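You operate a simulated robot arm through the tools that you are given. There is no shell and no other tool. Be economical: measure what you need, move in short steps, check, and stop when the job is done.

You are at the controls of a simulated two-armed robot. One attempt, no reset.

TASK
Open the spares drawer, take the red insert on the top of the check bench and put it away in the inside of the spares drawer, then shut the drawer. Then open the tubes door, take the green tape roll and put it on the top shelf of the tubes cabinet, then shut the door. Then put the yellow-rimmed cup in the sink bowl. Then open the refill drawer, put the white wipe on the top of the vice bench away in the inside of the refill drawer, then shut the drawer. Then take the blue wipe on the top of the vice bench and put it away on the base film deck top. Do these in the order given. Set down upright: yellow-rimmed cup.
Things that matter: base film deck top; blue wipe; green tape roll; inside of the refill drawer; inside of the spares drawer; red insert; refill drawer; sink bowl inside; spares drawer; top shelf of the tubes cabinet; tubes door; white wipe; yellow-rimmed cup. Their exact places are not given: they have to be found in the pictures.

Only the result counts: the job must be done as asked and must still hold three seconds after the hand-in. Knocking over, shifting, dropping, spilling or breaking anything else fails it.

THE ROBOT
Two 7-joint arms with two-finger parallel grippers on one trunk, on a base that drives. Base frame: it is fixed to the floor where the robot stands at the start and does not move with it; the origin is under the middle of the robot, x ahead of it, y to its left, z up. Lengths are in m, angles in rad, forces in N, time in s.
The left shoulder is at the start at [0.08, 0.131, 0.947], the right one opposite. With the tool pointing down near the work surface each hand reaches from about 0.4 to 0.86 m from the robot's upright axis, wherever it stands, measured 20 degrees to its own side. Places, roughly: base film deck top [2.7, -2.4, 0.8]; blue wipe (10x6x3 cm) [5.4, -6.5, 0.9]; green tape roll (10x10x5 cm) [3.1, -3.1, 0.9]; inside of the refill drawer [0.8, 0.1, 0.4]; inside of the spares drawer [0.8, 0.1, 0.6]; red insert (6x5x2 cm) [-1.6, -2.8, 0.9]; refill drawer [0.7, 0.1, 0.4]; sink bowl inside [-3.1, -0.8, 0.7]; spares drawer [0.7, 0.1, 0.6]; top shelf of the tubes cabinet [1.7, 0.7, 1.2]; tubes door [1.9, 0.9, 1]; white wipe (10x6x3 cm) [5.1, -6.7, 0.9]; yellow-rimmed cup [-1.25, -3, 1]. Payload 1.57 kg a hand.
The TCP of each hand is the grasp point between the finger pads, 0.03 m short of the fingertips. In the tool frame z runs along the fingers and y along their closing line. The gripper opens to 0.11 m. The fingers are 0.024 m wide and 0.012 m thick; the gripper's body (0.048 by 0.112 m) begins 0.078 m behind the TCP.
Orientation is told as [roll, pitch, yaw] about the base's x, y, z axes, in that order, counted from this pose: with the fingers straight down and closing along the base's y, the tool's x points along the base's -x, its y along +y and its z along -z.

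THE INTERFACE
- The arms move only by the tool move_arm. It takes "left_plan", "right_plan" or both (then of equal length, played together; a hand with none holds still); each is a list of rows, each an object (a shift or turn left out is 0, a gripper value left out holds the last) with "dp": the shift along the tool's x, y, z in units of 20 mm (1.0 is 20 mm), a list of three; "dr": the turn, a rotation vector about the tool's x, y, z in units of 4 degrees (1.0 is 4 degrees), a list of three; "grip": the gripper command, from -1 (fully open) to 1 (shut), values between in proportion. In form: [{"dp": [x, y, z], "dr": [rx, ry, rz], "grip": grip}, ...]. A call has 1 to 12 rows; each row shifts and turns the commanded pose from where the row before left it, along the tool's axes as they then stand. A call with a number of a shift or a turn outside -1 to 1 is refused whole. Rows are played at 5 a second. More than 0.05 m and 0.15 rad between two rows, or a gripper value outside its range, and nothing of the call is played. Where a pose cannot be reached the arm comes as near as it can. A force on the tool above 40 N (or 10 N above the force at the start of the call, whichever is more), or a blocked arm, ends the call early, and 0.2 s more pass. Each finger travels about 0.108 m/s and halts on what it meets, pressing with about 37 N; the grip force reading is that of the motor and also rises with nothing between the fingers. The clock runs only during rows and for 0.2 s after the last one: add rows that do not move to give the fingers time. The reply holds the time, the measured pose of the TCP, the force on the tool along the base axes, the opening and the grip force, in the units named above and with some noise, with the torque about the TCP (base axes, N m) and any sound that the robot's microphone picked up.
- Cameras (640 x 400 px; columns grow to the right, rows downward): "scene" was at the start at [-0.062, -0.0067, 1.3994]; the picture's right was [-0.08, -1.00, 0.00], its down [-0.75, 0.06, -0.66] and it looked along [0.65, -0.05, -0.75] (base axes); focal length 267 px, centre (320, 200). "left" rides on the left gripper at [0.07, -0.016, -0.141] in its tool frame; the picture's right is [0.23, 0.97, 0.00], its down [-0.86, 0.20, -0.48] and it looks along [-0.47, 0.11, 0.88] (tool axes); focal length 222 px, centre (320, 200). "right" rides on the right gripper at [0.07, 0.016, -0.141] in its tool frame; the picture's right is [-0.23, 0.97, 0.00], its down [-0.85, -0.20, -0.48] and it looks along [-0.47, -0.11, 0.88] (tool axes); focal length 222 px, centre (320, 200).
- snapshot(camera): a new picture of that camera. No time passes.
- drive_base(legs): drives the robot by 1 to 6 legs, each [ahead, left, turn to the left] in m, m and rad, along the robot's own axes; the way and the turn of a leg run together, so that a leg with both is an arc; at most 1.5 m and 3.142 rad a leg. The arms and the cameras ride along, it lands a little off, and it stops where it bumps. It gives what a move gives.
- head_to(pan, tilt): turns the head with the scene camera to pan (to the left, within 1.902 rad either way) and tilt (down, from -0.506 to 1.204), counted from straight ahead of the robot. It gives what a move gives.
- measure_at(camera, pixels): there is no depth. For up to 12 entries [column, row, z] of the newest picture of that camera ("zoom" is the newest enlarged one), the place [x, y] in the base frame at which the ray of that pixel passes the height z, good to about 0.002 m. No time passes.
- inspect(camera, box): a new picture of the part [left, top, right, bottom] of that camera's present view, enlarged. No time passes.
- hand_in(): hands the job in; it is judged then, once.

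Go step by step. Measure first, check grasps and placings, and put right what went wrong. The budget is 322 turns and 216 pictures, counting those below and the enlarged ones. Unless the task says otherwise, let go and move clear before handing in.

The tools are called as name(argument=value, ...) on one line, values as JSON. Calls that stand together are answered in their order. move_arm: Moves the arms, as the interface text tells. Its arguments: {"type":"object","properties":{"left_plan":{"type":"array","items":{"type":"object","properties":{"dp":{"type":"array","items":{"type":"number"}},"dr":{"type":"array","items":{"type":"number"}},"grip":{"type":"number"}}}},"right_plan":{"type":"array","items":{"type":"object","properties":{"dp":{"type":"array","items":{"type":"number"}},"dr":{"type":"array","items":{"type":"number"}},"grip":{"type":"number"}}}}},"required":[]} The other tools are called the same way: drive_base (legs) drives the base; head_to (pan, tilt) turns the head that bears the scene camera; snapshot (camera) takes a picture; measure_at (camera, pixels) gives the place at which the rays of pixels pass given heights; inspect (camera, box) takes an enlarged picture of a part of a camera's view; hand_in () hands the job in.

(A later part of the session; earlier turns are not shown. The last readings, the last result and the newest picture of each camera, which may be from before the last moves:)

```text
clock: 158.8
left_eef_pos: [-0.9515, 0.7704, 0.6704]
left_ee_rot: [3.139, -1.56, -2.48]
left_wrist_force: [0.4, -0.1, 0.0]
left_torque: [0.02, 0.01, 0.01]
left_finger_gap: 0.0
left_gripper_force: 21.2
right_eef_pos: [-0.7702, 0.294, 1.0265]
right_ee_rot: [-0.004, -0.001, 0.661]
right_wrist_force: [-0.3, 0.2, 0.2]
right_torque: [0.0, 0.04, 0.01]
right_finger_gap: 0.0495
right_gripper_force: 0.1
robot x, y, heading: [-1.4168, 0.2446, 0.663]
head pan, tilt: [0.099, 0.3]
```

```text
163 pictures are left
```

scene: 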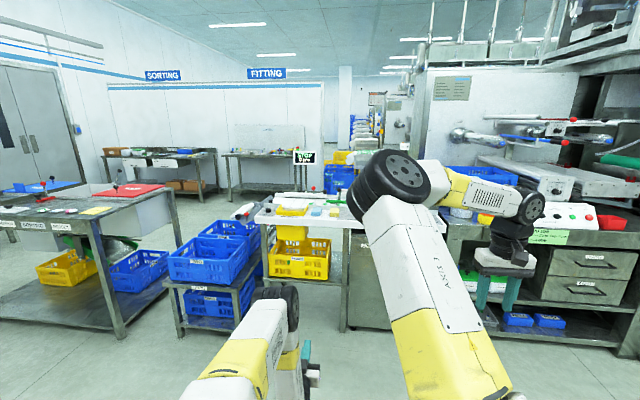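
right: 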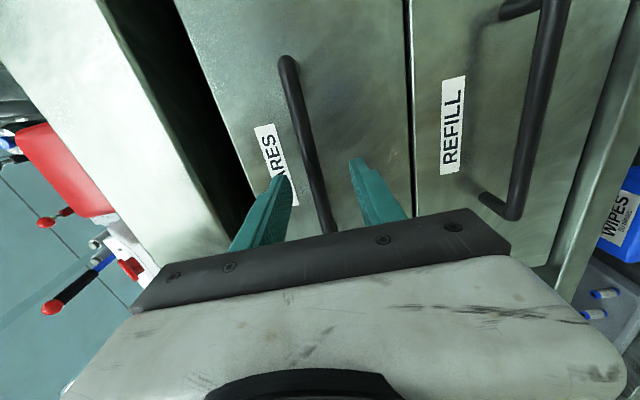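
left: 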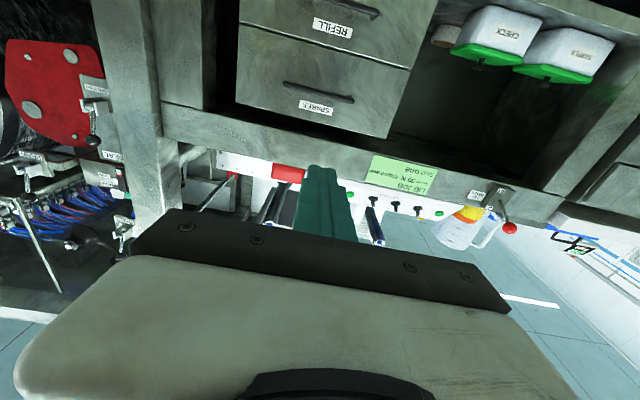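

The corridor between table 1 (t≥-3.75) and the wall bench (t≈-5.4) is about 1.6 m wide. I strafe left to t≈-4.55.

drive_base(legs=[[0, 0, -0.045], [0, 1.5, 0], [0, 1.5, 0], [0, 0.5, 0]])

head_to(pan=-0.3, tilt=0.3)

snapshot(camera="scene")

```text
clock: 176.3
left_eef_pos: [-2.9805, 3.6288, 0.6709]
left_ee_rot: [-3.139, -1.56, -2.515]
left_wrist_force: [0.1, 0.0, 0.2]
left_torque: [0.03, 0.0, 0.04]
left_finger_gap: 0.0002
left_gripper_force: 21.4
right_eef_pos: [-2.8118, 3.1484, 1.0262]
right_ee_rot: [-0.004, -0.002, 0.63]
right_wrist_force: [-0.3, 0.6, 0.0]
right_torque: [-0.02, 0.0, 0.02]
right_finger_gap: 0.0494
right_gripper_force: 0.1
robot x, y, heading: [-3.4568, 3.1126, 0.635]
head pan, tilt: [0.099, 0.3]
```

```text
clock: 177.2
left_eef_pos: [-2.9796, 3.6294, 0.671]
left_ee_rot: [-3.14, -1.56, -2.515]
left_wrist_force: [0.1, 0.4, 0.6]
left_torque: [0.01, 0.0, -0.02]
left_finger_gap: 0.0
left_gripper_force: 21.6
right_eef_pos: [-2.8125, 3.148, 1.0253]
right_ee_rot: [-0.004, 0.0, 0.63]
right_wrist_force: [0.5, 0.3, -0.6]
right_torque: [-0.02, 0.02, 0.04]
right_finger_gap: 0.0495
right_gripper_force: 0.1
robot x, y, heading: [-3.4615, 3.1152, 0.634]
head pan, tilt: [-0.3, 0.3]
```

```text
162 pictures are left
```

scene: 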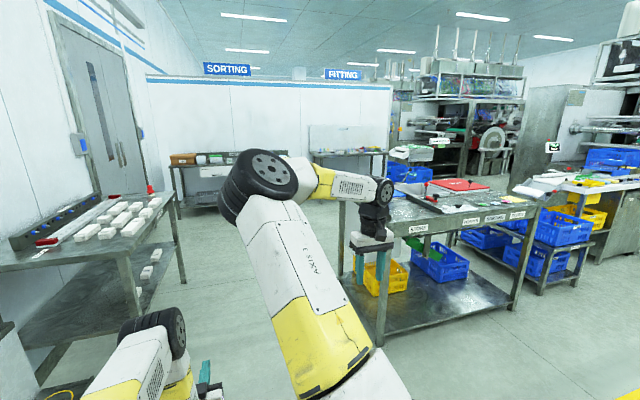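

measure_at(camera="scene", pixels=[[140, 325, 0], [186, 283, 0], [381, 345, 0], [360, 270, 0], [512, 310, 0], [182, 218, 0], [330, 190, 0], [405, 182, 0], [470, 180, 0], [180, 190, 0.85], [115, 257, 0.85]])

```text
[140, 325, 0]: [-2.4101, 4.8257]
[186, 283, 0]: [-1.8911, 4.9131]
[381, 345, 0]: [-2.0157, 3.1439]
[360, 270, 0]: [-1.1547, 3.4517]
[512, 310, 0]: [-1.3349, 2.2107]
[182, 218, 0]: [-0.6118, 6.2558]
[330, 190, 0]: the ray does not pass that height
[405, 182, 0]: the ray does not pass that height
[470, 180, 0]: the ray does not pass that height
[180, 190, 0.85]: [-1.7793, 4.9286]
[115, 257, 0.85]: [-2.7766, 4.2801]
```

Corridor t from -5.05 to -3.78. I centre at t≈-4.41 and drive forward to n≈1.9.

drive_base(legs=[[0, -0.13, -0.017], [1.45, 0, 0], [1.45, 0, 0]])

head_to(pan=-1.3, tilt=0.25)

snapshot(camera="scene")

```text
clock: 192.3
left_eef_pos: [-0.4455, 5.1443, 0.671]
left_ee_rot: [-3.138, -1.56, -2.565]
left_wrist_force: [0.7, -0.3, -0.3]
left_torque: [-0.02, 0.02, 0.0]
left_finger_gap: 0.0
left_gripper_force: 21.6
right_eef_pos: [-0.301, 4.6575, 1.0256]
right_ee_rot: [-0.005, -0.002, 0.581]
right_wrist_force: [-0.6, 0.3, 0.2]
right_torque: [-0.03, 0.0, -0.02]
right_finger_gap: 0.0493
right_gripper_force: 0.1
robot x, y, heading: [-0.9493, 4.6612, 0.588]
head pan, tilt: [-0.3, 0.3]
```

```text
clock: 193.6
left_eef_pos: [-0.4453, 5.1455, 0.6708]
left_ee_rot: [-3.138, -1.559, -2.565]
left_wrist_force: [0.1, -0.5, 0.3]
left_torque: [0.02, 0.0, -0.01]
left_finger_gap: 0.0
left_gripper_force: 21.7
right_eef_pos: [-0.2999, 4.6556, 1.0256]
right_ee_rot: [-0.004, -0.003, 0.581]
right_wrist_force: [-0.6, -0.4, 0.4]
right_torque: [-0.02, -0.02, 0.03]
right_finger_gap: 0.0495
right_gripper_force: 0.2
robot x, y, heading: [-0.9524, 4.6602, 0.583]
head pan, tilt: [-1.3, 0.25]
```

```text
161 pictures are left
```

scene: 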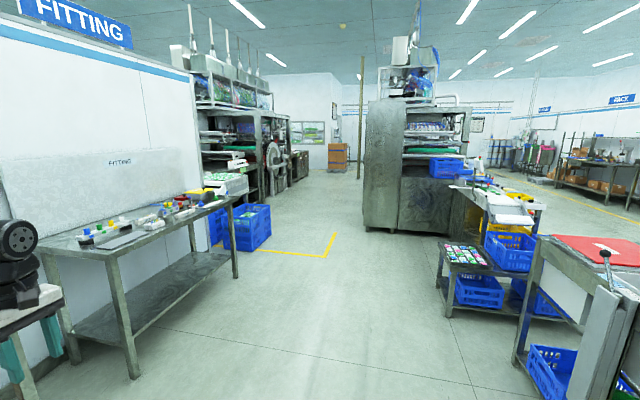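

measure_at(camera="scene", pixels=[[365, 229, 0], [398, 232, 0], [440, 290, 0], [450, 317, 0], [517, 370, 0], [258, 250, 0], [270, 240, 0], [137, 378, 0], [237, 278, 0], [330, 254, 0], [337, 232, 0]])

inspect(camera="scene", box=[300, 60, 500, 240])

```text
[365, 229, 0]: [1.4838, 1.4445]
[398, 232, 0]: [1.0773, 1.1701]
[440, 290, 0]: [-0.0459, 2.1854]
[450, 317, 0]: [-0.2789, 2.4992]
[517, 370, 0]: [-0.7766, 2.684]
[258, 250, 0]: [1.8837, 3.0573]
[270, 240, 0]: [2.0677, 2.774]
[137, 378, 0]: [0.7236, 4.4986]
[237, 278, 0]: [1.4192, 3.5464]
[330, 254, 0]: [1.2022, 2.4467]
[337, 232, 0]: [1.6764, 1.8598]
```

```text
2.22 times, centred on (400, 150) of scene
```

zoom: 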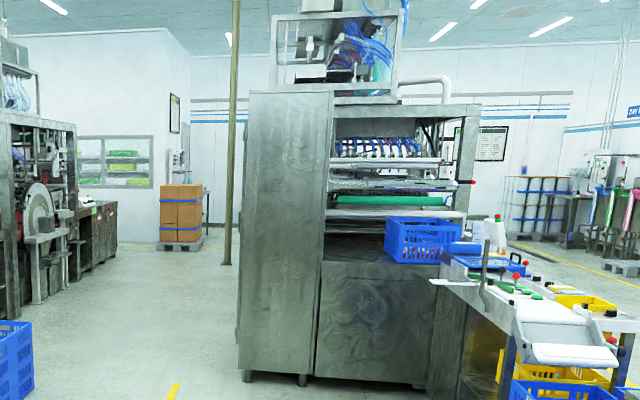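

The tall cabinet's door face is at n≈2.05, t from -0.33 on, facing the rear aisle (n 2.05–3.2). I turn to face along the aisle, then strafe to its middle and drive on.

drive_base(legs=[[0, 0, -1.536], [1.0, 0.5, 0], [1.4, 0.1, 0]])

head_to(pan=-0.4, tilt=0.2)

snapshot(camera="scene")

```text
clock: 209.6
left_eef_pos: [1.5426, 2.662, 0.6707]
left_ee_rot: [-3.139, -1.56, 2.243]
left_wrist_force: [-0.4, 0.0, 0.6]
left_torque: [0.03, -0.02, 0.01]
left_finger_gap: 0.0001
left_gripper_force: 20.9
right_eef_pos: [1.0703, 2.4709, 1.0259]
right_ee_rot: [-0.004, -0.003, -0.893]
right_wrist_force: [-0.2, -0.2, 0.0]
right_torque: [0.03, 0.0, 0.0]
right_finger_gap: 0.0494
right_gripper_force: 0.1
robot x, y, heading: [1.0073, 3.1177, -0.89]
head pan, tilt: [-1.3, 0.25]
```

```text
clock: 210.8
left_eef_pos: [1.5425, 2.6632, 0.6699]
left_ee_rot: [-3.135, -1.561, 2.242]
left_wrist_force: [1.0, -0.1, 0.3]
left_torque: [0.02, 0.02, 0.0]
left_finger_gap: 0.0
left_gripper_force: 21.3
right_eef_pos: [1.0705, 2.4723, 1.0251]
right_ee_rot: [-0.003, -0.001, -0.894]
right_wrist_force: [-0.5, 0.0, -0.6]
right_torque: [-0.02, 0.0, 0.03]
right_finger_gap: 0.0497
right_gripper_force: 0.1
robot x, y, heading: [1.0084, 3.1183, -0.893]
head pan, tilt: [-0.4, 0.201]
```

```text
159 pictures are left
```

scene: 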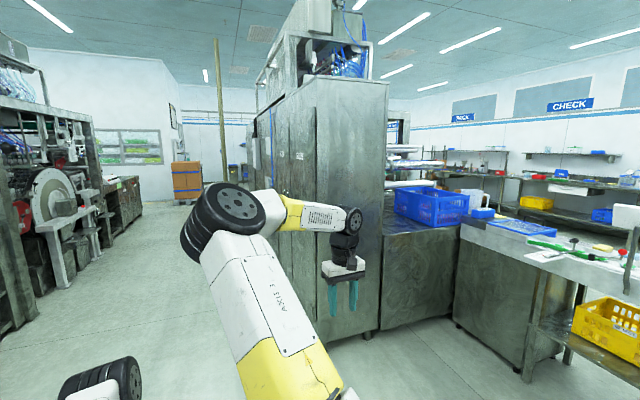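

measure_at(camera="scene", pixels=[[20, 335, 0], [68, 288, 0], [370, 338, 0], [318, 316, 0], [285, 185, 1.0], [270, 230, 0], [225, 183, 0.2]])

inspect(camera="scene", box=[230, 60, 400, 200])

```text
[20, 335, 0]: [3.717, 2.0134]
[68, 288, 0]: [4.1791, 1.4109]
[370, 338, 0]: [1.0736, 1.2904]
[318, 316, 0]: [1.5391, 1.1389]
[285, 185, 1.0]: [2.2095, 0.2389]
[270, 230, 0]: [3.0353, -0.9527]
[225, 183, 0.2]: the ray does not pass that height
```

```text
2.86 times, centred on (315, 130) of scene
```

zoom: 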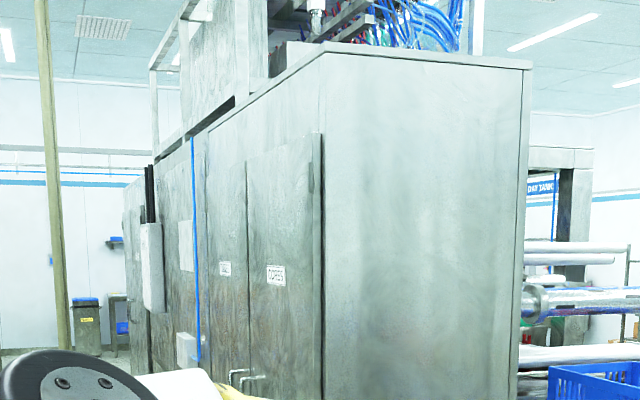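

The cabinet has double doors with labels and handles on the aisle side; the aisle reaches to n≈4.2 there. I drive abreast and turn to face them.

drive_base(legs=[[1.2, 0.25, 0], [1.1, 0.1, 0], [0, 0, -1.632]])

head_to(pan=0, tilt=0.35)

snapshot(camera="scene")

```text
clock: 226.3
left_eef_pos: [2.2533, 0.9841, 0.6711]
left_ee_rot: [-3.139, -1.56, 0.625]
left_wrist_force: [0.3, 0.3, 0.1]
left_torque: [0.01, -0.02, -0.04]
left_finger_gap: 0.0
left_gripper_force: 21.1
right_eef_pos: [2.0855, 1.4662, 1.0251]
right_ee_rot: [-0.003, -0.001, -2.512]
right_wrist_force: [0.3, -0.3, 0.1]
right_torque: [-0.03, 0.02, 0.0]
right_finger_gap: 0.0493
right_gripper_force: 0.0
robot x, y, heading: [2.7364, 1.4975, -2.514]
head pan, tilt: [-0.4, 0.201]
```

```text
clock: 227.2
left_eef_pos: [2.2535, 0.9852, 0.6697]
left_ee_rot: [-3.141, -1.56, 0.626]
left_wrist_force: [0.8, -0.6, 0.2]
left_torque: [0.01, 0.04, -0.01]
left_finger_gap: 0.0
left_gripper_force: 21.0
right_eef_pos: [2.0858, 1.4651, 1.0253]
right_ee_rot: [-0.003, -0.001, -2.514]
right_wrist_force: [-0.6, 0.0, -0.4]
right_torque: [-0.02, 0.01, -0.01]
right_finger_gap: 0.0494
right_gripper_force: 0.1
robot x, y, heading: [2.7348, 1.4984, -2.516]
head pan, tilt: [0.0, 0.351]
```

```text
157 pictures are left
```

scene: 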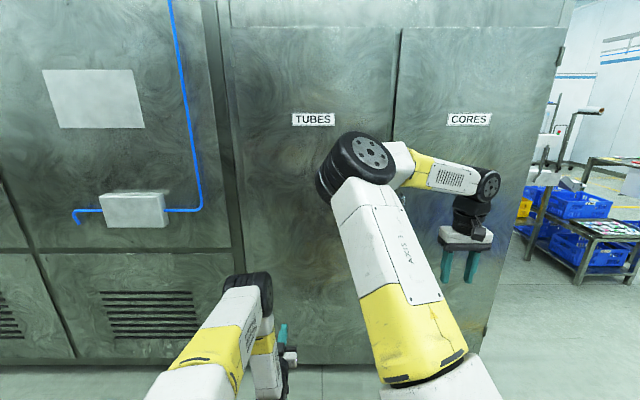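

TUBES is the left leaf (t≈0.03–0.77), hinged on the left, with its handle by the central seam hidden behind my right arm. I look with the right hand camera and zoom.

snapshot(camera="right")

snapshot(camera="left")

```text
156 pictures are left
```

right: 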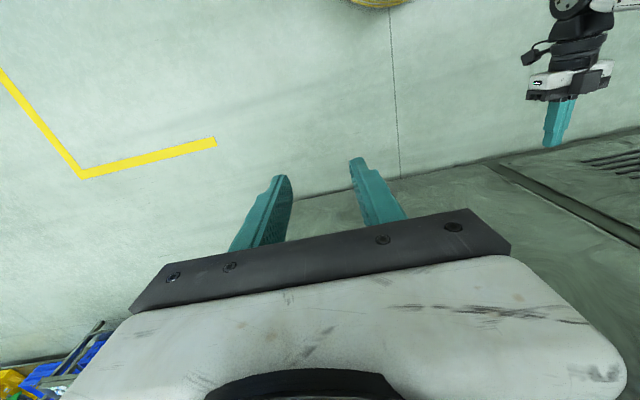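

```text
155 pictures are left
```

left: 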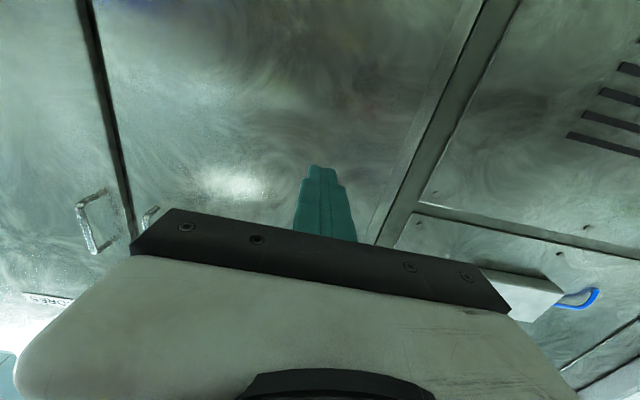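

Handles are vertical bars beside the seam, roughly z 0.98–1.12, TUBES bar near t≈0.16. The left hand already closes laterally, which suits it: I raise it to z≈1.05, open it, and retract the right hand.

move_arm(left_plan=[{"dp": [-1, 0, 0], "grip": 0}, {"dp": [-1, 0, 0]}, {"dp": [-1, 0, 0]}, {"dp": [-1, 0, 0]}, {"dp": [-1, 0, 0]}, {"dp": [-1, 0, 0]}, {"dp": [-1, 0, 0]}, {"dp": [-1, 0, 0]}, {"dp": [-1, 0, 0]}, {"dp": [-1, 0, 0]}, {"dp": [-1, 0, 0]}, {"dp": [-1, 0, 0]}], right_plan=[{"dp": [1, 0, 0]}, {"dp": [1, 0, 0]}, {"dp": [1, 0, 0]}, {"dp": [1, 0, 0]}, {"dp": [1, 0, 0]}, {"dp": [1, 0, 0]}, {"dp": [1, 0, 0]}, {"dp": [1, 0, 0]}, {}, {}, {}, {}])

move_arm(left_plan=[{"dp": [-1, 0, 0]}, {"dp": [-1, 0, 0]}, {"dp": [-1, 0, 0]}, {"dp": [-1, 0, 0]}, {"dp": [-1, 0, 0]}, {"dp": [-1, 0, 0]}, {"dp": [-1, 0, 0]}])

drive_base(legs=[[0, -0.34, -0.01]])

snapshot(camera="left")

snapshot(camera="scene")

```text
clock: 229.8
left_eef_pos: [2.2541, 0.9863, 0.911]
left_ee_rot: [-3.138, -1.561, 0.621]
left_wrist_force: [-0.5, 0.0, 0.1]
left_torque: [-0.02, 0.01, 0.03]
left_finger_gap: 0.055
left_gripper_force: 0.1
right_eef_pos: [2.2144, 1.5601, 1.0258]
right_ee_rot: [-0.004, -0.001, -2.514]
right_wrist_force: [0.2, 0.8, 0.7]
right_torque: [0.01, 0.01, -0.01]
right_finger_gap: 0.0495
right_gripper_force: 0.0
robot x, y, heading: [2.7329, 1.4959, -2.506]
head pan, tilt: [0.0, 0.351]
```

```text
clock: 231.4
left_eef_pos: [2.2557, 0.9878, 1.0498]
left_ee_rot: [3.139, -1.561, 0.629]
left_wrist_force: [-0.2, -0.3, -0.4]
left_torque: [0.01, -0.01, 0.0]
left_finger_gap: 0.055
left_gripper_force: 0.0
right_eef_pos: [2.214, 1.5593, 1.0255]
right_ee_rot: [-0.002, -0.002, -2.516]
right_wrist_force: [1.0, -0.1, -1.3]
right_torque: [0.02, 0.0, 0.0]
right_finger_gap: 0.0496
right_gripper_force: 0.2
robot x, y, heading: [2.7351, 1.4955, -2.509]
head pan, tilt: [0.0, 0.351]
```

```text
clock: 233.6
left_eef_pos: [2.053, 1.2667, 1.0496]
left_ee_rot: [-3.137, -1.56, 0.612]
left_wrist_force: [0.0, -0.1, -0.3]
left_torque: [-0.02, 0.0, -0.04]
left_finger_gap: 0.055
left_gripper_force: 0.1
right_eef_pos: [2.0161, 1.8392, 1.0265]
right_ee_rot: [-0.004, -0.002, -2.523]
right_wrist_force: [-0.4, 0.4, -0.1]
right_torque: [0.04, -0.04, 0.01]
right_finger_gap: 0.0493
right_gripper_force: 0.1
robot x, y, heading: [2.5339, 1.773, -2.521]
head pan, tilt: [0.0, 0.351]
```

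```text
154 pictures are left
```

left: 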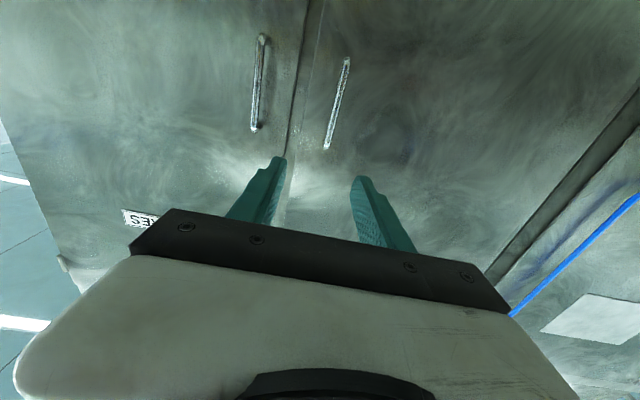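

```text
153 pictures are left
```

scene: 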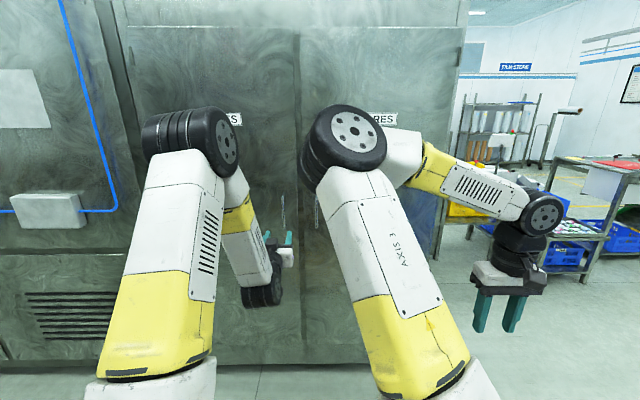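

TUBES bar: t≈0.18, z 0.94–1.10 (scene column 283 agrees). I shift the hand 0.024 m left and 0.03 m down, drive 0.2 m closer and look.

move_arm(left_plan=[{"dp": [0.75, 0.6, 0]}, {"dp": [0.75, 0.6, 0]}, {}])

drive_base(legs=[[0.2, 0, 0]])

snapshot(camera="left")

```text
clock: 234.4
left_eef_pos: [2.0675, 1.2449, 1.0192]
left_ee_rot: [-3.119, -1.56, 0.595]
left_wrist_force: [0.6, 0.6, -0.2]
left_torque: [0.01, -0.03, 0.0]
left_finger_gap: 0.0547
left_gripper_force: 0.1
right_eef_pos: [2.0156, 1.8376, 1.0258]
right_ee_rot: [-0.004, -0.002, -2.523]
right_wrist_force: [0.3, -0.6, -0.1]
right_torque: [0.02, -0.02, 0.02]
right_finger_gap: 0.0493
right_gripper_force: 0.1
robot x, y, heading: [2.5365, 1.7694, -2.52]
head pan, tilt: [0.0, 0.351]
```

```text
clock: 236.0
left_eef_pos: [1.9044, 1.1275, 1.0192]
left_ee_rot: [-3.136, -1.56, 0.613]
left_wrist_force: [0.3, 0.1, 0.4]
left_torque: [0.01, -0.02, -0.02]
left_finger_gap: 0.055
left_gripper_force: 0.1
right_eef_pos: [1.8537, 1.7208, 1.0263]
right_ee_rot: [-0.004, -0.001, -2.522]
right_wrist_force: [-1.2, -0.2, 0.1]
right_torque: [-0.01, 0.04, 0.0]
right_finger_gap: 0.0495
right_gripper_force: 0.1
robot x, y, heading: [2.376, 1.6523, -2.517]
head pan, tilt: [0.0, 0.351]
```

```text
152 pictures are left
```

left: 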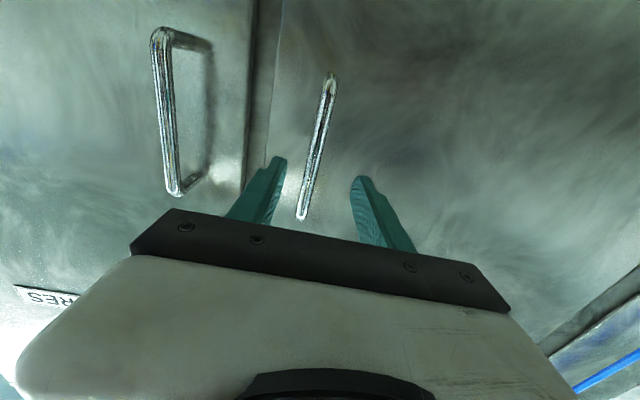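

The bar lies between the fingers. I advance slowly with the arm.

move_arm(left_plan=[{"dp": [0, 0, 1]}, {"dp": [0, 0, 1]}, {"dp": [0, 0, 1]}, {"dp": [0, 0, 1]}, {}])

snapshot(camera="left")

```text
clock: 237.1
left_eef_pos: [1.8437, 1.0839, 1.0197]
left_ee_rot: [3.105, -1.562, 0.656]
left_wrist_force: [12.3, 8.4, 5.5]
left_torque: [-0.14, -0.1, 0.54]
left_finger_gap: 0.0546
left_gripper_force: 0.2
right_eef_pos: [1.8532, 1.7202, 1.0254]
right_ee_rot: [-0.004, -0.002, -2.522]
right_wrist_force: [0.1, -0.5, -0.2]
right_torque: [0.0, 0.0, -0.02]
right_finger_gap: 0.0492
right_gripper_force: 0.1
robot x, y, heading: [2.3685, 1.6526, -2.518]
head pan, tilt: [0.0, 0.351]
stopped in row 5 (left hand): the force on the tool passed its limit at 50 N (the readings are from after the stop); the commanded pose is now the measured one
```

```text
151 pictures are left
```

left: 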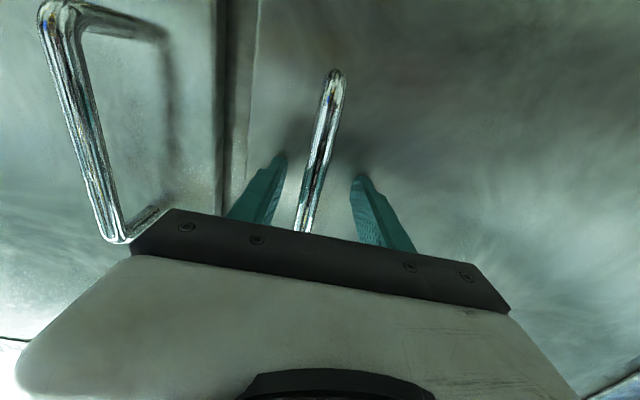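

Tips touched the door face. I back off 6 mm and close on the bar.

move_arm(left_plan=[{"dp": [0, 0, -0.3]}, {"grip": 1}, {}, {}, {}])

```text
clock: 238.2
left_eef_pos: [1.843, 1.0934, 1.0186]
left_ee_rot: [-3.106, -1.564, 0.575]
left_wrist_force: [-18.6, 28.4, -5.0]
left_torque: [-0.16, 0.18, 0.25]
left_finger_gap: 0.0136
left_gripper_force: 31.0
right_eef_pos: [1.8541, 1.7222, 1.0259]
right_ee_rot: [-0.001, -0.002, -2.521]
right_wrist_force: [0.6, 0.0, -0.5]
right_torque: [0.0, 0.0, -0.03]
right_finger_gap: 0.0495
right_gripper_force: 0.1
robot x, y, heading: [2.3685, 1.6526, -2.523]
head pan, tilt: [0.0, 0.351]
```

The bar is gripped (gap 0.0136). I ease the side load and back the base along the door's arc in two short legs.

move_arm(left_plan=[{"dp": [0, -0.35, 0]}, {}])

drive_base(legs=[[-0.15, 0.02, 0]])

snapshot(camera="scene")

```text
clock: 238.8
left_eef_pos: [1.8433, 1.0926, 1.019]
left_ee_rot: [3.006, -1.564, 0.756]
left_wrist_force: [-10.4, 16.9, -6.5]
left_torque: [0.03, 0.02, 0.13]
left_finger_gap: 0.014
left_gripper_force: 30.0
right_eef_pos: [1.8514, 1.721, 1.0259]
right_ee_rot: [-0.004, -0.003, -2.524]
right_wrist_force: [0.2, -0.4, 0.4]
right_torque: [0.01, 0.0, 0.0]
right_finger_gap: 0.0496
right_gripper_force: 0.0
robot x, y, heading: [2.3733, 1.6508, -2.516]
head pan, tilt: [0.0, 0.351]
```

```text
clock: 240.3
left_eef_pos: [1.9809, 1.1465, 1.0182]
left_ee_rot: [2.664, -1.561, 1.127]
left_wrist_force: [0.0, -1.1, -0.4]
left_torque: [0.3, -0.07, 0.0]
left_finger_gap: 0.0135
left_gripper_force: 30.8
right_eef_pos: [1.9838, 1.7887, 1.0256]
right_ee_rot: [-0.003, -0.001, -2.523]
right_wrist_force: [0.0, -0.7, -1.2]
right_torque: [0.0, -0.04, -0.03]
right_finger_gap: 0.0496
right_gripper_force: 0.0
robot x, y, heading: [2.5045, 1.718, -2.522]
head pan, tilt: [0.0, 0.351]
stopped in leg 1: the force on the tool passed its limit at 45 N (the readings are from after the stop); the commanded pose is now the measured one
```

```text
150 pictures are left
```

scene: 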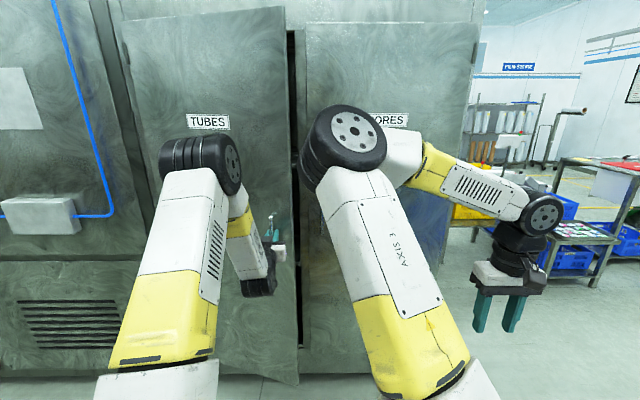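

The door is ajar about 14°. I continue along the arc.

drive_base(legs=[[-0.12, 0.05, 0]])

drive_base(legs=[[-0.1, 0.07, 0]])

snapshot(camera="scene")

```text
clock: 241.6
left_eef_pos: [2.0943, 1.1644, 1.0188]
left_ee_rot: [2.524, -1.56, 1.284]
left_wrist_force: [0.7, -1.7, -0.5]
left_torque: [0.4, 0.15, -0.13]
left_finger_gap: 0.0141
left_gripper_force: 30.7
right_eef_pos: [2.0905, 1.8126, 1.0253]
right_ee_rot: [-0.003, -0.003, -2.521]
right_wrist_force: [-0.3, 0.9, 0.3]
right_torque: [0.02, 0.02, 0.0]
right_finger_gap: 0.0493
right_gripper_force: 0.1
robot x, y, heading: [2.6078, 1.743, -2.52]
head pan, tilt: [0.0, 0.351]
stopped in leg 1: the force on the tool passed its limit at 46 N (the readings are from after the stop); the commanded pose is now the measured one
```

```text
clock: 242.9
left_eef_pos: [2.219, 1.1544, 1.0188]
left_ee_rot: [2.432, -1.555, 1.397]
left_wrist_force: [-0.5, -2.3, -0.4]
left_torque: [0.29, 0.2, 0.03]
left_finger_gap: 0.0136
left_gripper_force: 30.5
right_eef_pos: [2.208, 1.8106, 1.0255]
right_ee_rot: [-0.006, -0.002, -2.518]
right_wrist_force: [0.5, -0.2, -0.1]
right_torque: [0.0, -0.02, 0.0]
right_finger_gap: 0.0495
right_gripper_force: 0.0
robot x, y, heading: [2.7293, 1.7492, -2.514]
head pan, tilt: [0.0, 0.351]
stopped in leg 1: the force on the tool passed its limit at 72 N (the readings are from after the stop); the commanded pose is now the measured one
```

```text
149 pictures are left
```

scene: 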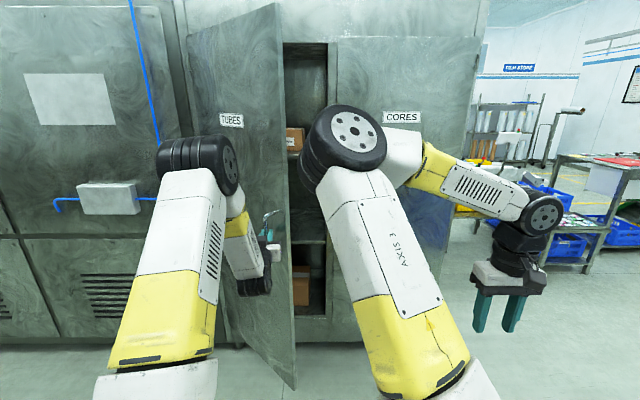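

The handle track fits a hinge at t≈0.61 with 0.43 m radius, and the door stands about 52° open. I continue along the arc toward 90°.

drive_base(legs=[[-0.055, 0.075, 0]])

drive_base(legs=[[-0.03, 0.085, 0]])

drive_base(legs=[[-0.01, 0.1, 0]])

snapshot(camera="scene")

snapshot(camera="left")

```text
clock: 244.0
left_eef_pos: [2.3078, 1.124, 1.02]
left_ee_rot: [2.408, -1.553, 1.425]
left_wrist_force: [-5.7, -12.1, -2.5]
left_torque: [0.32, 0.01, 0.1]
left_finger_gap: 0.0138
left_gripper_force: 30.5
right_eef_pos: [2.2965, 1.7817, 1.0273]
right_ee_rot: [-0.003, 0.0, -2.516]
right_wrist_force: [0.0, 0.0, 0.4]
right_torque: [-0.01, -0.03, 0.02]
right_finger_gap: 0.0495
right_gripper_force: 0.1
robot x, y, heading: [2.8159, 1.7201, -2.515]
head pan, tilt: [0.0, 0.351]
```

```text
clock: 245.1
left_eef_pos: [2.3822, 1.0744, 1.0203]
left_ee_rot: [2.358, -1.553, 1.475]
left_wrist_force: [12.4, 16.7, -3.3]
left_torque: [0.35, 0.03, 0.05]
left_finger_gap: 0.0139
left_gripper_force: 29.7
right_eef_pos: [2.3707, 1.7328, 1.0257]
right_ee_rot: [-0.004, -0.002, -2.516]
right_wrist_force: [0.2, -0.8, 0.1]
right_torque: [-0.04, 0.0, 0.02]
right_finger_gap: 0.0497
right_gripper_force: 0.1
robot x, y, heading: [2.8873, 1.6645, -2.515]
head pan, tilt: [0.0, 0.351]
```

```text
clock: 246.3
left_eef_pos: [2.449, 0.998, 1.0187]
left_ee_rot: [2.261, -1.555, 1.573]
left_wrist_force: [16.6, 15.5, -5.4]
left_torque: [0.24, 0.1, 0.09]
left_finger_gap: 0.0138
left_gripper_force: 30.6
right_eef_pos: [2.4372, 1.6576, 1.0257]
right_ee_rot: [-0.002, -0.001, -2.517]
right_wrist_force: [0.4, 0.0, -0.7]
right_torque: [0.01, 0.02, -0.03]
right_finger_gap: 0.0493
right_gripper_force: 0.1
robot x, y, heading: [2.9563, 1.5919, -2.514]
head pan, tilt: [0.0, 0.351]
```

```text
148 pictures are left
```

scene: 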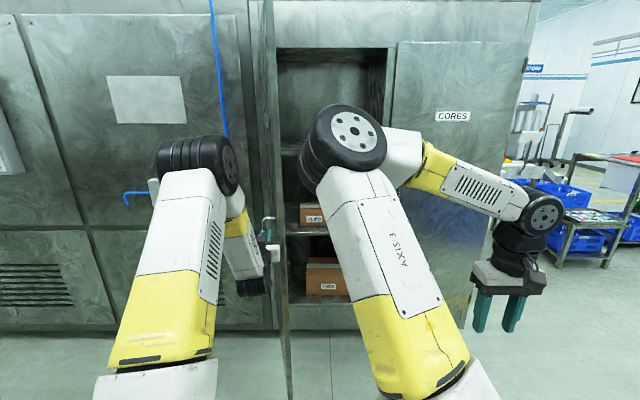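

```text
147 pictures are left
```

left: 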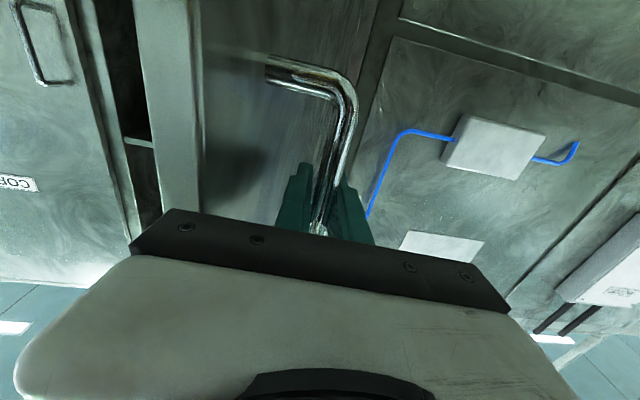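

The door is about 88° open and the top compartment is visible. I open the fingers just slightly and back straight off.

move_arm(left_plan=[{"grip": 0.45}, {}, {}])

drive_base(legs=[[-0.25, 0, 0]])

snapshot(camera="scene")

```text
clock: 247.1
left_eef_pos: [2.4498, 0.9978, 1.0185]
left_ee_rot: [2.23, -1.556, 1.605]
left_wrist_force: [-0.2, 0.0, 0.4]
left_torque: [0.0, 0.0, 0.02]
left_finger_gap: 0.0304
left_gripper_force: 0.2
right_eef_pos: [2.4367, 1.6571, 1.026]
right_ee_rot: [-0.003, -0.001, -2.517]
right_wrist_force: [0.3, -0.1, 0.1]
right_torque: [0.02, 0.0, -0.01]
right_finger_gap: 0.0495
right_gripper_force: 0.0
robot x, y, heading: [2.9564, 1.5944, -2.515]
head pan, tilt: [0.0, 0.351]
```

```text
clock: 248.7
left_eef_pos: [2.6052, 1.1099, 1.0181]
left_ee_rot: [2.182, -1.558, 1.655]
left_wrist_force: [-0.8, 0.0, -0.3]
left_torque: [-0.03, -0.01, -0.01]
left_finger_gap: 0.0303
left_gripper_force: 0.1
right_eef_pos: [2.5915, 1.7688, 1.0266]
right_ee_rot: [-0.001, -0.003, -2.518]
right_wrist_force: [-0.2, -0.3, 0.1]
right_torque: [0.01, 0.03, 0.01]
right_finger_gap: 0.0494
right_gripper_force: 0.2
robot x, y, heading: [3.1102, 1.7025, -2.515]
head pan, tilt: [0.0, 0.351]
stopped in leg 1: the robot was blocked; the commanded pose is now the measured one
```

```text
146 pictures are left
```

scene: 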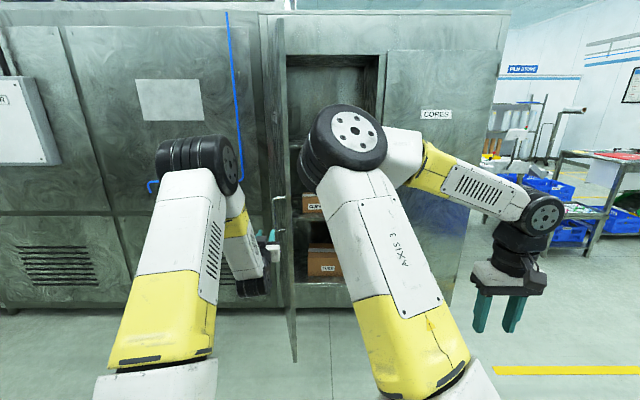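

The base bumped something behind at n≈3.9. I look back on both sides to see what it was.

head_to(pan=-1.9, tilt=0.6)

snapshot(camera="scene")

head_to(pan=1.9, tilt=0.6)

snapshot(camera="scene")

```text
clock: 250.6
left_eef_pos: [2.6065, 1.1099, 1.0189]
left_ee_rot: [2.186, -1.558, 1.651]
left_wrist_force: [-0.8, -0.3, -0.1]
left_torque: [0.01, 0.0, 0.0]
left_finger_gap: 0.0304
left_gripper_force: 0.0
right_eef_pos: [2.5921, 1.7691, 1.0262]
right_ee_rot: [-0.003, -0.004, -2.516]
right_wrist_force: [0.2, -0.1, 0.0]
right_torque: [0.0, -0.04, -0.03]
right_finger_gap: 0.0495
right_gripper_force: 0.0
robot x, y, heading: [3.1064, 1.6984, -2.512]
head pan, tilt: [-1.901, 0.6]
```

```text
145 pictures are left
```

scene: 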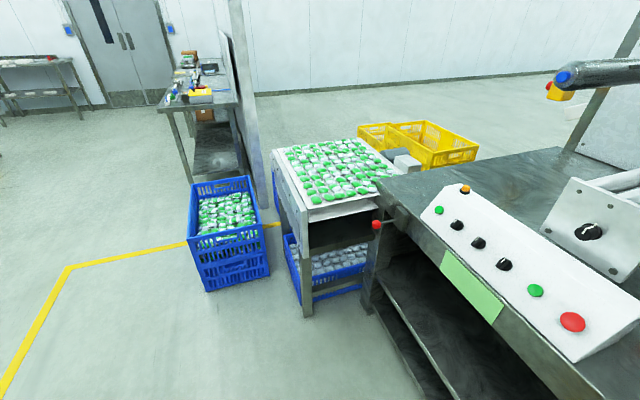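

```text
clock: 253.7
left_eef_pos: [2.6061, 1.1077, 1.0173]
left_ee_rot: [2.188, -1.558, 1.648]
left_wrist_force: [0.6, -0.4, 0.6]
left_torque: [0.05, 0.0, -0.01]
left_finger_gap: 0.0305
left_gripper_force: 0.1
right_eef_pos: [2.5924, 1.7684, 1.026]
right_ee_rot: [-0.002, -0.003, -2.516]
right_wrist_force: [-0.2, -0.3, -0.3]
right_torque: [0.02, -0.02, 0.0]
right_finger_gap: 0.0497
right_gripper_force: 0.0
robot x, y, heading: [3.1109, 1.7023, -2.513]
head pan, tilt: [1.901, 0.6]
```

```text
144 pictures are left
```

scene: 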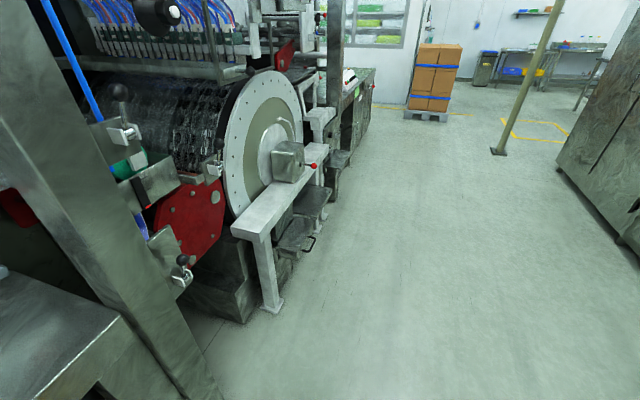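

It was the fixed bench of the parallel line, nothing movable. Now I check whether a shorter way to the front exists at the +t end.

head_to(pan=1.3, tilt=0.25)

snapshot(camera="scene")

```text
clock: 254.7
left_eef_pos: [2.6064, 1.1102, 1.0182]
left_ee_rot: [2.187, -1.558, 1.647]
left_wrist_force: [0.3, 0.7, -0.1]
left_torque: [0.03, 0.03, 0.01]
left_finger_gap: 0.0304
left_gripper_force: 0.1
right_eef_pos: [2.592, 1.7686, 1.0253]
right_ee_rot: [0.0, -0.004, -2.517]
right_wrist_force: [0.0, 0.7, -0.5]
right_torque: [0.01, 0.0, -0.03]
right_finger_gap: 0.0497
right_gripper_force: 0.0
robot x, y, heading: [3.1134, 1.7049, -2.516]
head pan, tilt: [1.3, 0.25]
```

```text
143 pictures are left
```

scene: 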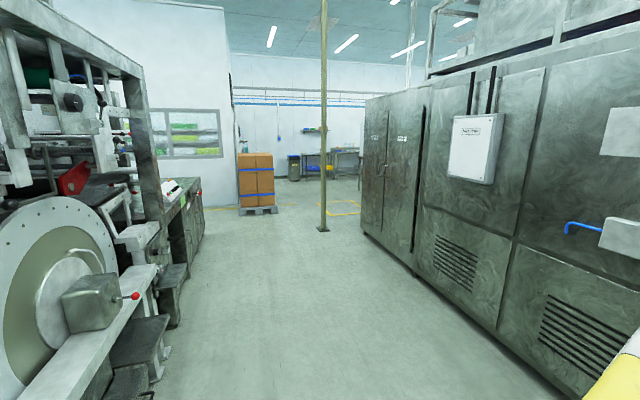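

measure_at(camera="scene", pixels=[[362, 232, 0], [415, 275, 0], [323, 231, 0], [243, 215, 0], [277, 212, 0], [205, 230, 0], [170, 325, 0]])

```text
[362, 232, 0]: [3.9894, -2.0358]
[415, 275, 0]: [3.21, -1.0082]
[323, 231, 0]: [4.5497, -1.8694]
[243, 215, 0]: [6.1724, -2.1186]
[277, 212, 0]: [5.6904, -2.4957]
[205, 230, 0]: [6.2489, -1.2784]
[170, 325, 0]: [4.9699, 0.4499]
```

The line ends at t≈3.97 with a pole at (n 2.63, t 4.16), so I can pass beyond it. I turn along the aisle, keep to n≈3.2 and drive toward that end.

drive_base(legs=[[0, 0, 1.563], [0, -0.28, 0], [1.5, 0, 0], [1.4, 0, 0]])

head_to(pan=-0.5, tilt=0.3)

snapshot(camera="scene")

```text
clock: 274.2
left_eef_pos: [5.1809, -1.3529, 1.0189]
left_ee_rot: [2.187, -1.556, -3.067]
left_wrist_force: [0.5, 0.8, 0.0]
left_torque: [0.01, 0.0, -0.03]
left_finger_gap: 0.0303
left_gripper_force: 0.1
right_eef_pos: [4.522, -1.3654, 1.0259]
right_ee_rot: [-0.003, -0.005, -0.946]
right_wrist_force: [0.9, -0.8, -0.2]
right_torque: [-0.03, -0.02, 0.01]
right_finger_gap: 0.0495
right_gripper_force: 0.0
robot x, y, heading: [4.5907, -0.8437, -0.944]
head pan, tilt: [1.3, 0.25]
```

```text
clock: 276.0
left_eef_pos: [5.18, -1.3525, 1.019]
left_ee_rot: [2.191, -1.558, -3.066]
left_wrist_force: [0.3, 0.3, 0.3]
left_torque: [-0.04, 0.01, 0.0]
left_finger_gap: 0.0302
left_gripper_force: 0.1
right_eef_pos: [4.5225, -1.365, 1.0259]
right_ee_rot: [-0.002, -0.004, -0.949]
right_wrist_force: [0.3, 0.4, 0.0]
right_torque: [-0.03, -0.03, -0.02]
right_finger_gap: 0.0493
right_gripper_force: 0.1
robot x, y, heading: [4.5841, -0.8453, -0.941]
head pan, tilt: [-0.499, 0.3]
```

```text
142 pictures are left
```

scene: 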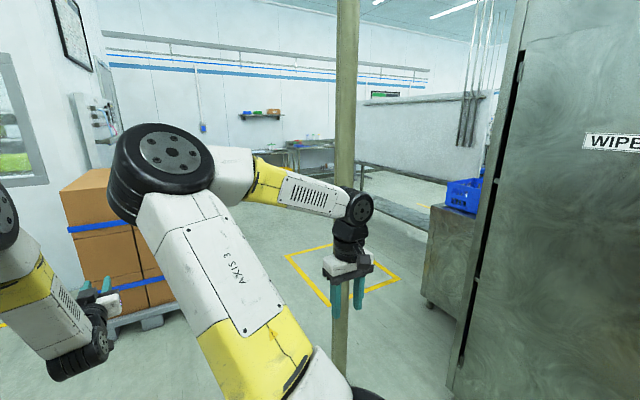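

measure_at(camera="scene", pixels=[[427, 303, 0], [447, 318, 0], [343, 372, 0], [185, 322, 0], [112, 340, 0], [372, 235, 0], [360, 222, 0], [430, 205, 0.85], [485, 210, 0.85], [445, 240, 0]])

head_to(pan=-0.2, tilt=0.3)

snapshot(camera="scene")

```text
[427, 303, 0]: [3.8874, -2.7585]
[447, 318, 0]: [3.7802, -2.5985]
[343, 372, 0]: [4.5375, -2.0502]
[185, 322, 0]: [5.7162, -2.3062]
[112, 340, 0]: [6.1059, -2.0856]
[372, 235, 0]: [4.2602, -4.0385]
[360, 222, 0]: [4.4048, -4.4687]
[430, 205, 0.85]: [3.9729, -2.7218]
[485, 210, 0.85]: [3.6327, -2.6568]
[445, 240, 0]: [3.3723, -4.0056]
```

```text
clock: 276.8
left_eef_pos: [5.1805, -1.3517, 1.018]
left_ee_rot: [2.19, -1.556, -3.066]
left_wrist_force: [-0.5, -0.3, 0.5]
left_torque: [0.0, -0.01, 0.0]
left_finger_gap: 0.03
left_gripper_force: 0.0
right_eef_pos: [4.5224, -1.3648, 1.0258]
right_ee_rot: [-0.001, -0.004, -0.949]
right_wrist_force: [-0.1, -0.2, -1.0]
right_torque: [-0.02, 0.0, 0.01]
right_finger_gap: 0.0497
right_gripper_force: 0.0
robot x, y, heading: [4.5864, -0.8484, -0.944]
head pan, tilt: [-0.201, 0.3]
```

```text
141 pictures are left
```

scene: 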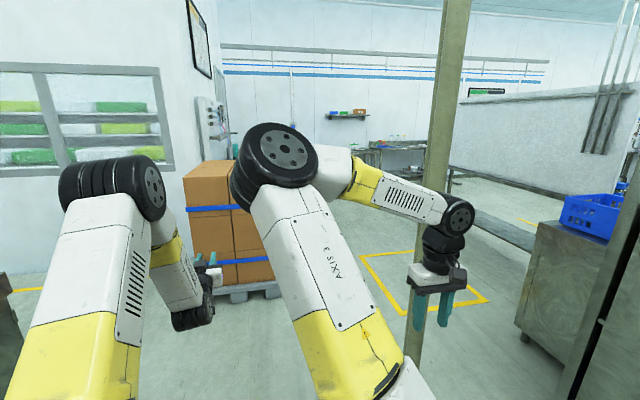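

The bench with the blue crate ends at t≈4.5, n≤1.66, and the tape roll should be on it, reachable from its end. I tuck the right hand inward, turn to face -n, back a little, and strafe past the pole.

move_arm(right_plan=[{"dp": [0, 1, 0]}, {"dp": [0, 1, 0]}, {"dp": [0, 1, 0]}, {"dp": [0, 1, 0]}, {"dp": [0, 1, 0]}, {"dp": [0, 1, 0]}, {}])

drive_base(legs=[[0, 0, -1.575], [-0.3, 0, 0], [0, 1.33, 0]])

head_to(pan=0, tilt=0.35)

snapshot(camera="scene")

```text
clock: 278.4
left_eef_pos: [5.1803, -1.3528, 1.0178]
left_ee_rot: [2.188, -1.558, -3.066]
left_wrist_force: [0.2, 0.1, -0.8]
left_torque: [0.01, 0.01, -0.01]
left_finger_gap: 0.0304
left_gripper_force: 0.0
right_eef_pos: [4.6209, -1.2949, 1.0243]
right_ee_rot: [-0.002, -0.003, -0.948]
right_wrist_force: [-0.2, 0.7, 0.0]
right_torque: [0.02, -0.02, -0.01]
right_finger_gap: 0.0498
right_gripper_force: 0.1
robot x, y, heading: [4.5829, -0.8479, -0.944]
head pan, tilt: [-0.201, 0.3]
```

```text
clock: 290.4
left_eef_pos: [5.1344, -2.3309, 1.0185]
left_ee_rot: [2.194, -1.558, 1.671]
left_wrist_force: [-0.5, 1.2, -0.2]
left_torque: [0.02, 0.03, -0.04]
left_finger_gap: 0.0302
left_gripper_force: 0.2
right_eef_pos: [5.1738, -1.7691, 1.0252]
right_ee_rot: [-0.002, -0.004, -2.487]
right_wrist_force: [0.6, 0.0, -0.3]
right_torque: [0.02, 0.01, 0.04]
right_finger_gap: 0.0496
right_gripper_force: 0.1
robot x, y, heading: [5.6249, -1.7201, -2.486]
head pan, tilt: [-0.201, 0.3]
```

```text
clock: 291.2
left_eef_pos: [5.1352, -2.3315, 1.0183]
left_ee_rot: [2.192, -1.556, 1.674]
left_wrist_force: [0.2, -1.0, 0.5]
left_torque: [-0.01, -0.05, -0.02]
left_finger_gap: 0.0301
left_gripper_force: 0.1
right_eef_pos: [5.1743, -1.7682, 1.0249]
right_ee_rot: [-0.002, -0.004, -2.488]
right_wrist_force: [-0.2, 0.2, 0.1]
right_torque: [0.0, -0.02, 0.01]
right_finger_gap: 0.0495
right_gripper_force: 0.0
robot x, y, heading: [5.6254, -1.7208, -2.48]
head pan, tilt: [0.0, 0.351]
```

```text
140 pictures are left
```

scene: 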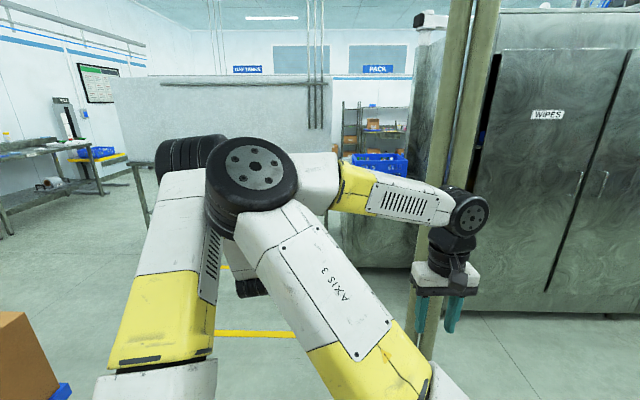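

Pole edge t≈4.22, robot's disc edge 4.30 and right hand 4.38: it clears. I straighten and go forward 1.0 m, then look again.

drive_base(legs=[[0, 0.03, -0.043], [1.0, 0, 0]])

head_to(pan=0.35, tilt=0.4)

snapshot(camera="scene")

```text
clock: 296.8
left_eef_pos: [4.3033, -2.8963, 1.0181]
left_ee_rot: [2.193, -1.558, 1.617]
left_wrist_force: [0.1, 0.3, -0.4]
left_torque: [-0.04, 0.0, -0.01]
left_finger_gap: 0.0303
left_gripper_force: 0.0
right_eef_pos: [4.3739, -2.3381, 1.0242]
right_ee_rot: [-0.001, -0.004, -2.54]
right_wrist_force: [0.8, -0.4, -0.6]
right_torque: [0.03, -0.01, 0.01]
right_finger_gap: 0.0497
right_gripper_force: 0.0
robot x, y, heading: [4.8239, -2.3136, -2.538]
head pan, tilt: [0.0, 0.351]
```

```text
clock: 297.6
left_eef_pos: [4.3044, -2.8965, 1.0186]
left_ee_rot: [2.192, -1.557, 1.622]
left_wrist_force: [0.4, 0.5, -0.4]
left_torque: [-0.03, 0.02, -0.01]
left_finger_gap: 0.0302
left_gripper_force: 0.1
right_eef_pos: [4.3743, -2.3373, 1.0249]
right_ee_rot: [-0.001, -0.004, -2.543]
right_wrist_force: [-0.8, -0.8, -0.1]
right_torque: [0.0, 0.0, 0.01]
right_finger_gap: 0.0496
right_gripper_force: 0.0
robot x, y, heading: [4.8223, -2.3162, -2.534]
head pan, tilt: [0.351, 0.4]
```

```text
139 pictures are left
```

scene: 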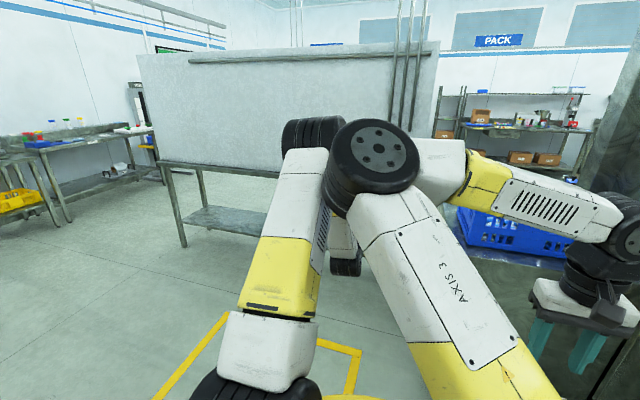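

measure_at(camera="scene", pixels=[[184, 247, 0], [160, 163, 0.85], [205, 205, 0], [62, 222, 0], [152, 130, 0.85], [430, 285, 0], [445, 190, 0.85]])

head_to(pan=0.9, tilt=0.3)

snapshot(camera="scene")

```text
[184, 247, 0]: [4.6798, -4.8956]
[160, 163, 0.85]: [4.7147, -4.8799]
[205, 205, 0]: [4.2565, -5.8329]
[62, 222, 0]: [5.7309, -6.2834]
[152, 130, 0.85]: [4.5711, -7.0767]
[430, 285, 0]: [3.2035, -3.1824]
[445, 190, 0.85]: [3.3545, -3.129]
```

```text
clock: 298.6
left_eef_pos: [4.3031, -2.8963, 1.0182]
left_ee_rot: [2.198, -1.557, 1.614]
left_wrist_force: [0.7, 0.3, 0.3]
left_torque: [0.02, -0.01, -0.03]
left_finger_gap: 0.0302
left_gripper_force: 0.0
right_eef_pos: [4.3739, -2.3381, 1.0254]
right_ee_rot: [0.0, -0.005, -2.542]
right_wrist_force: [-0.4, 0.1, 0.0]
right_torque: [-0.01, 0.01, 0.01]
right_finger_gap: 0.0496
right_gripper_force: 0.1
robot x, y, heading: [4.8246, -2.3131, -2.54]
head pan, tilt: [0.901, 0.3]
```

```text
138 pictures are left
```

scene: 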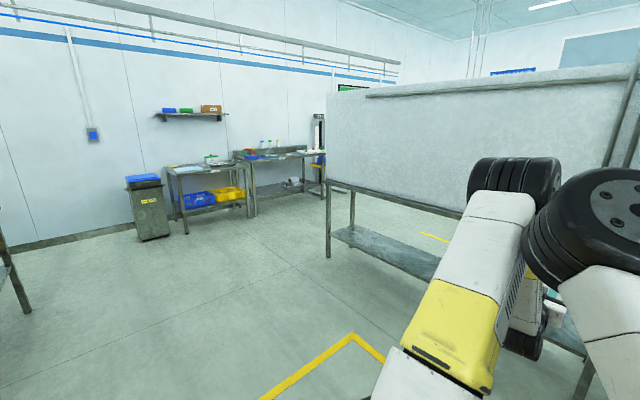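

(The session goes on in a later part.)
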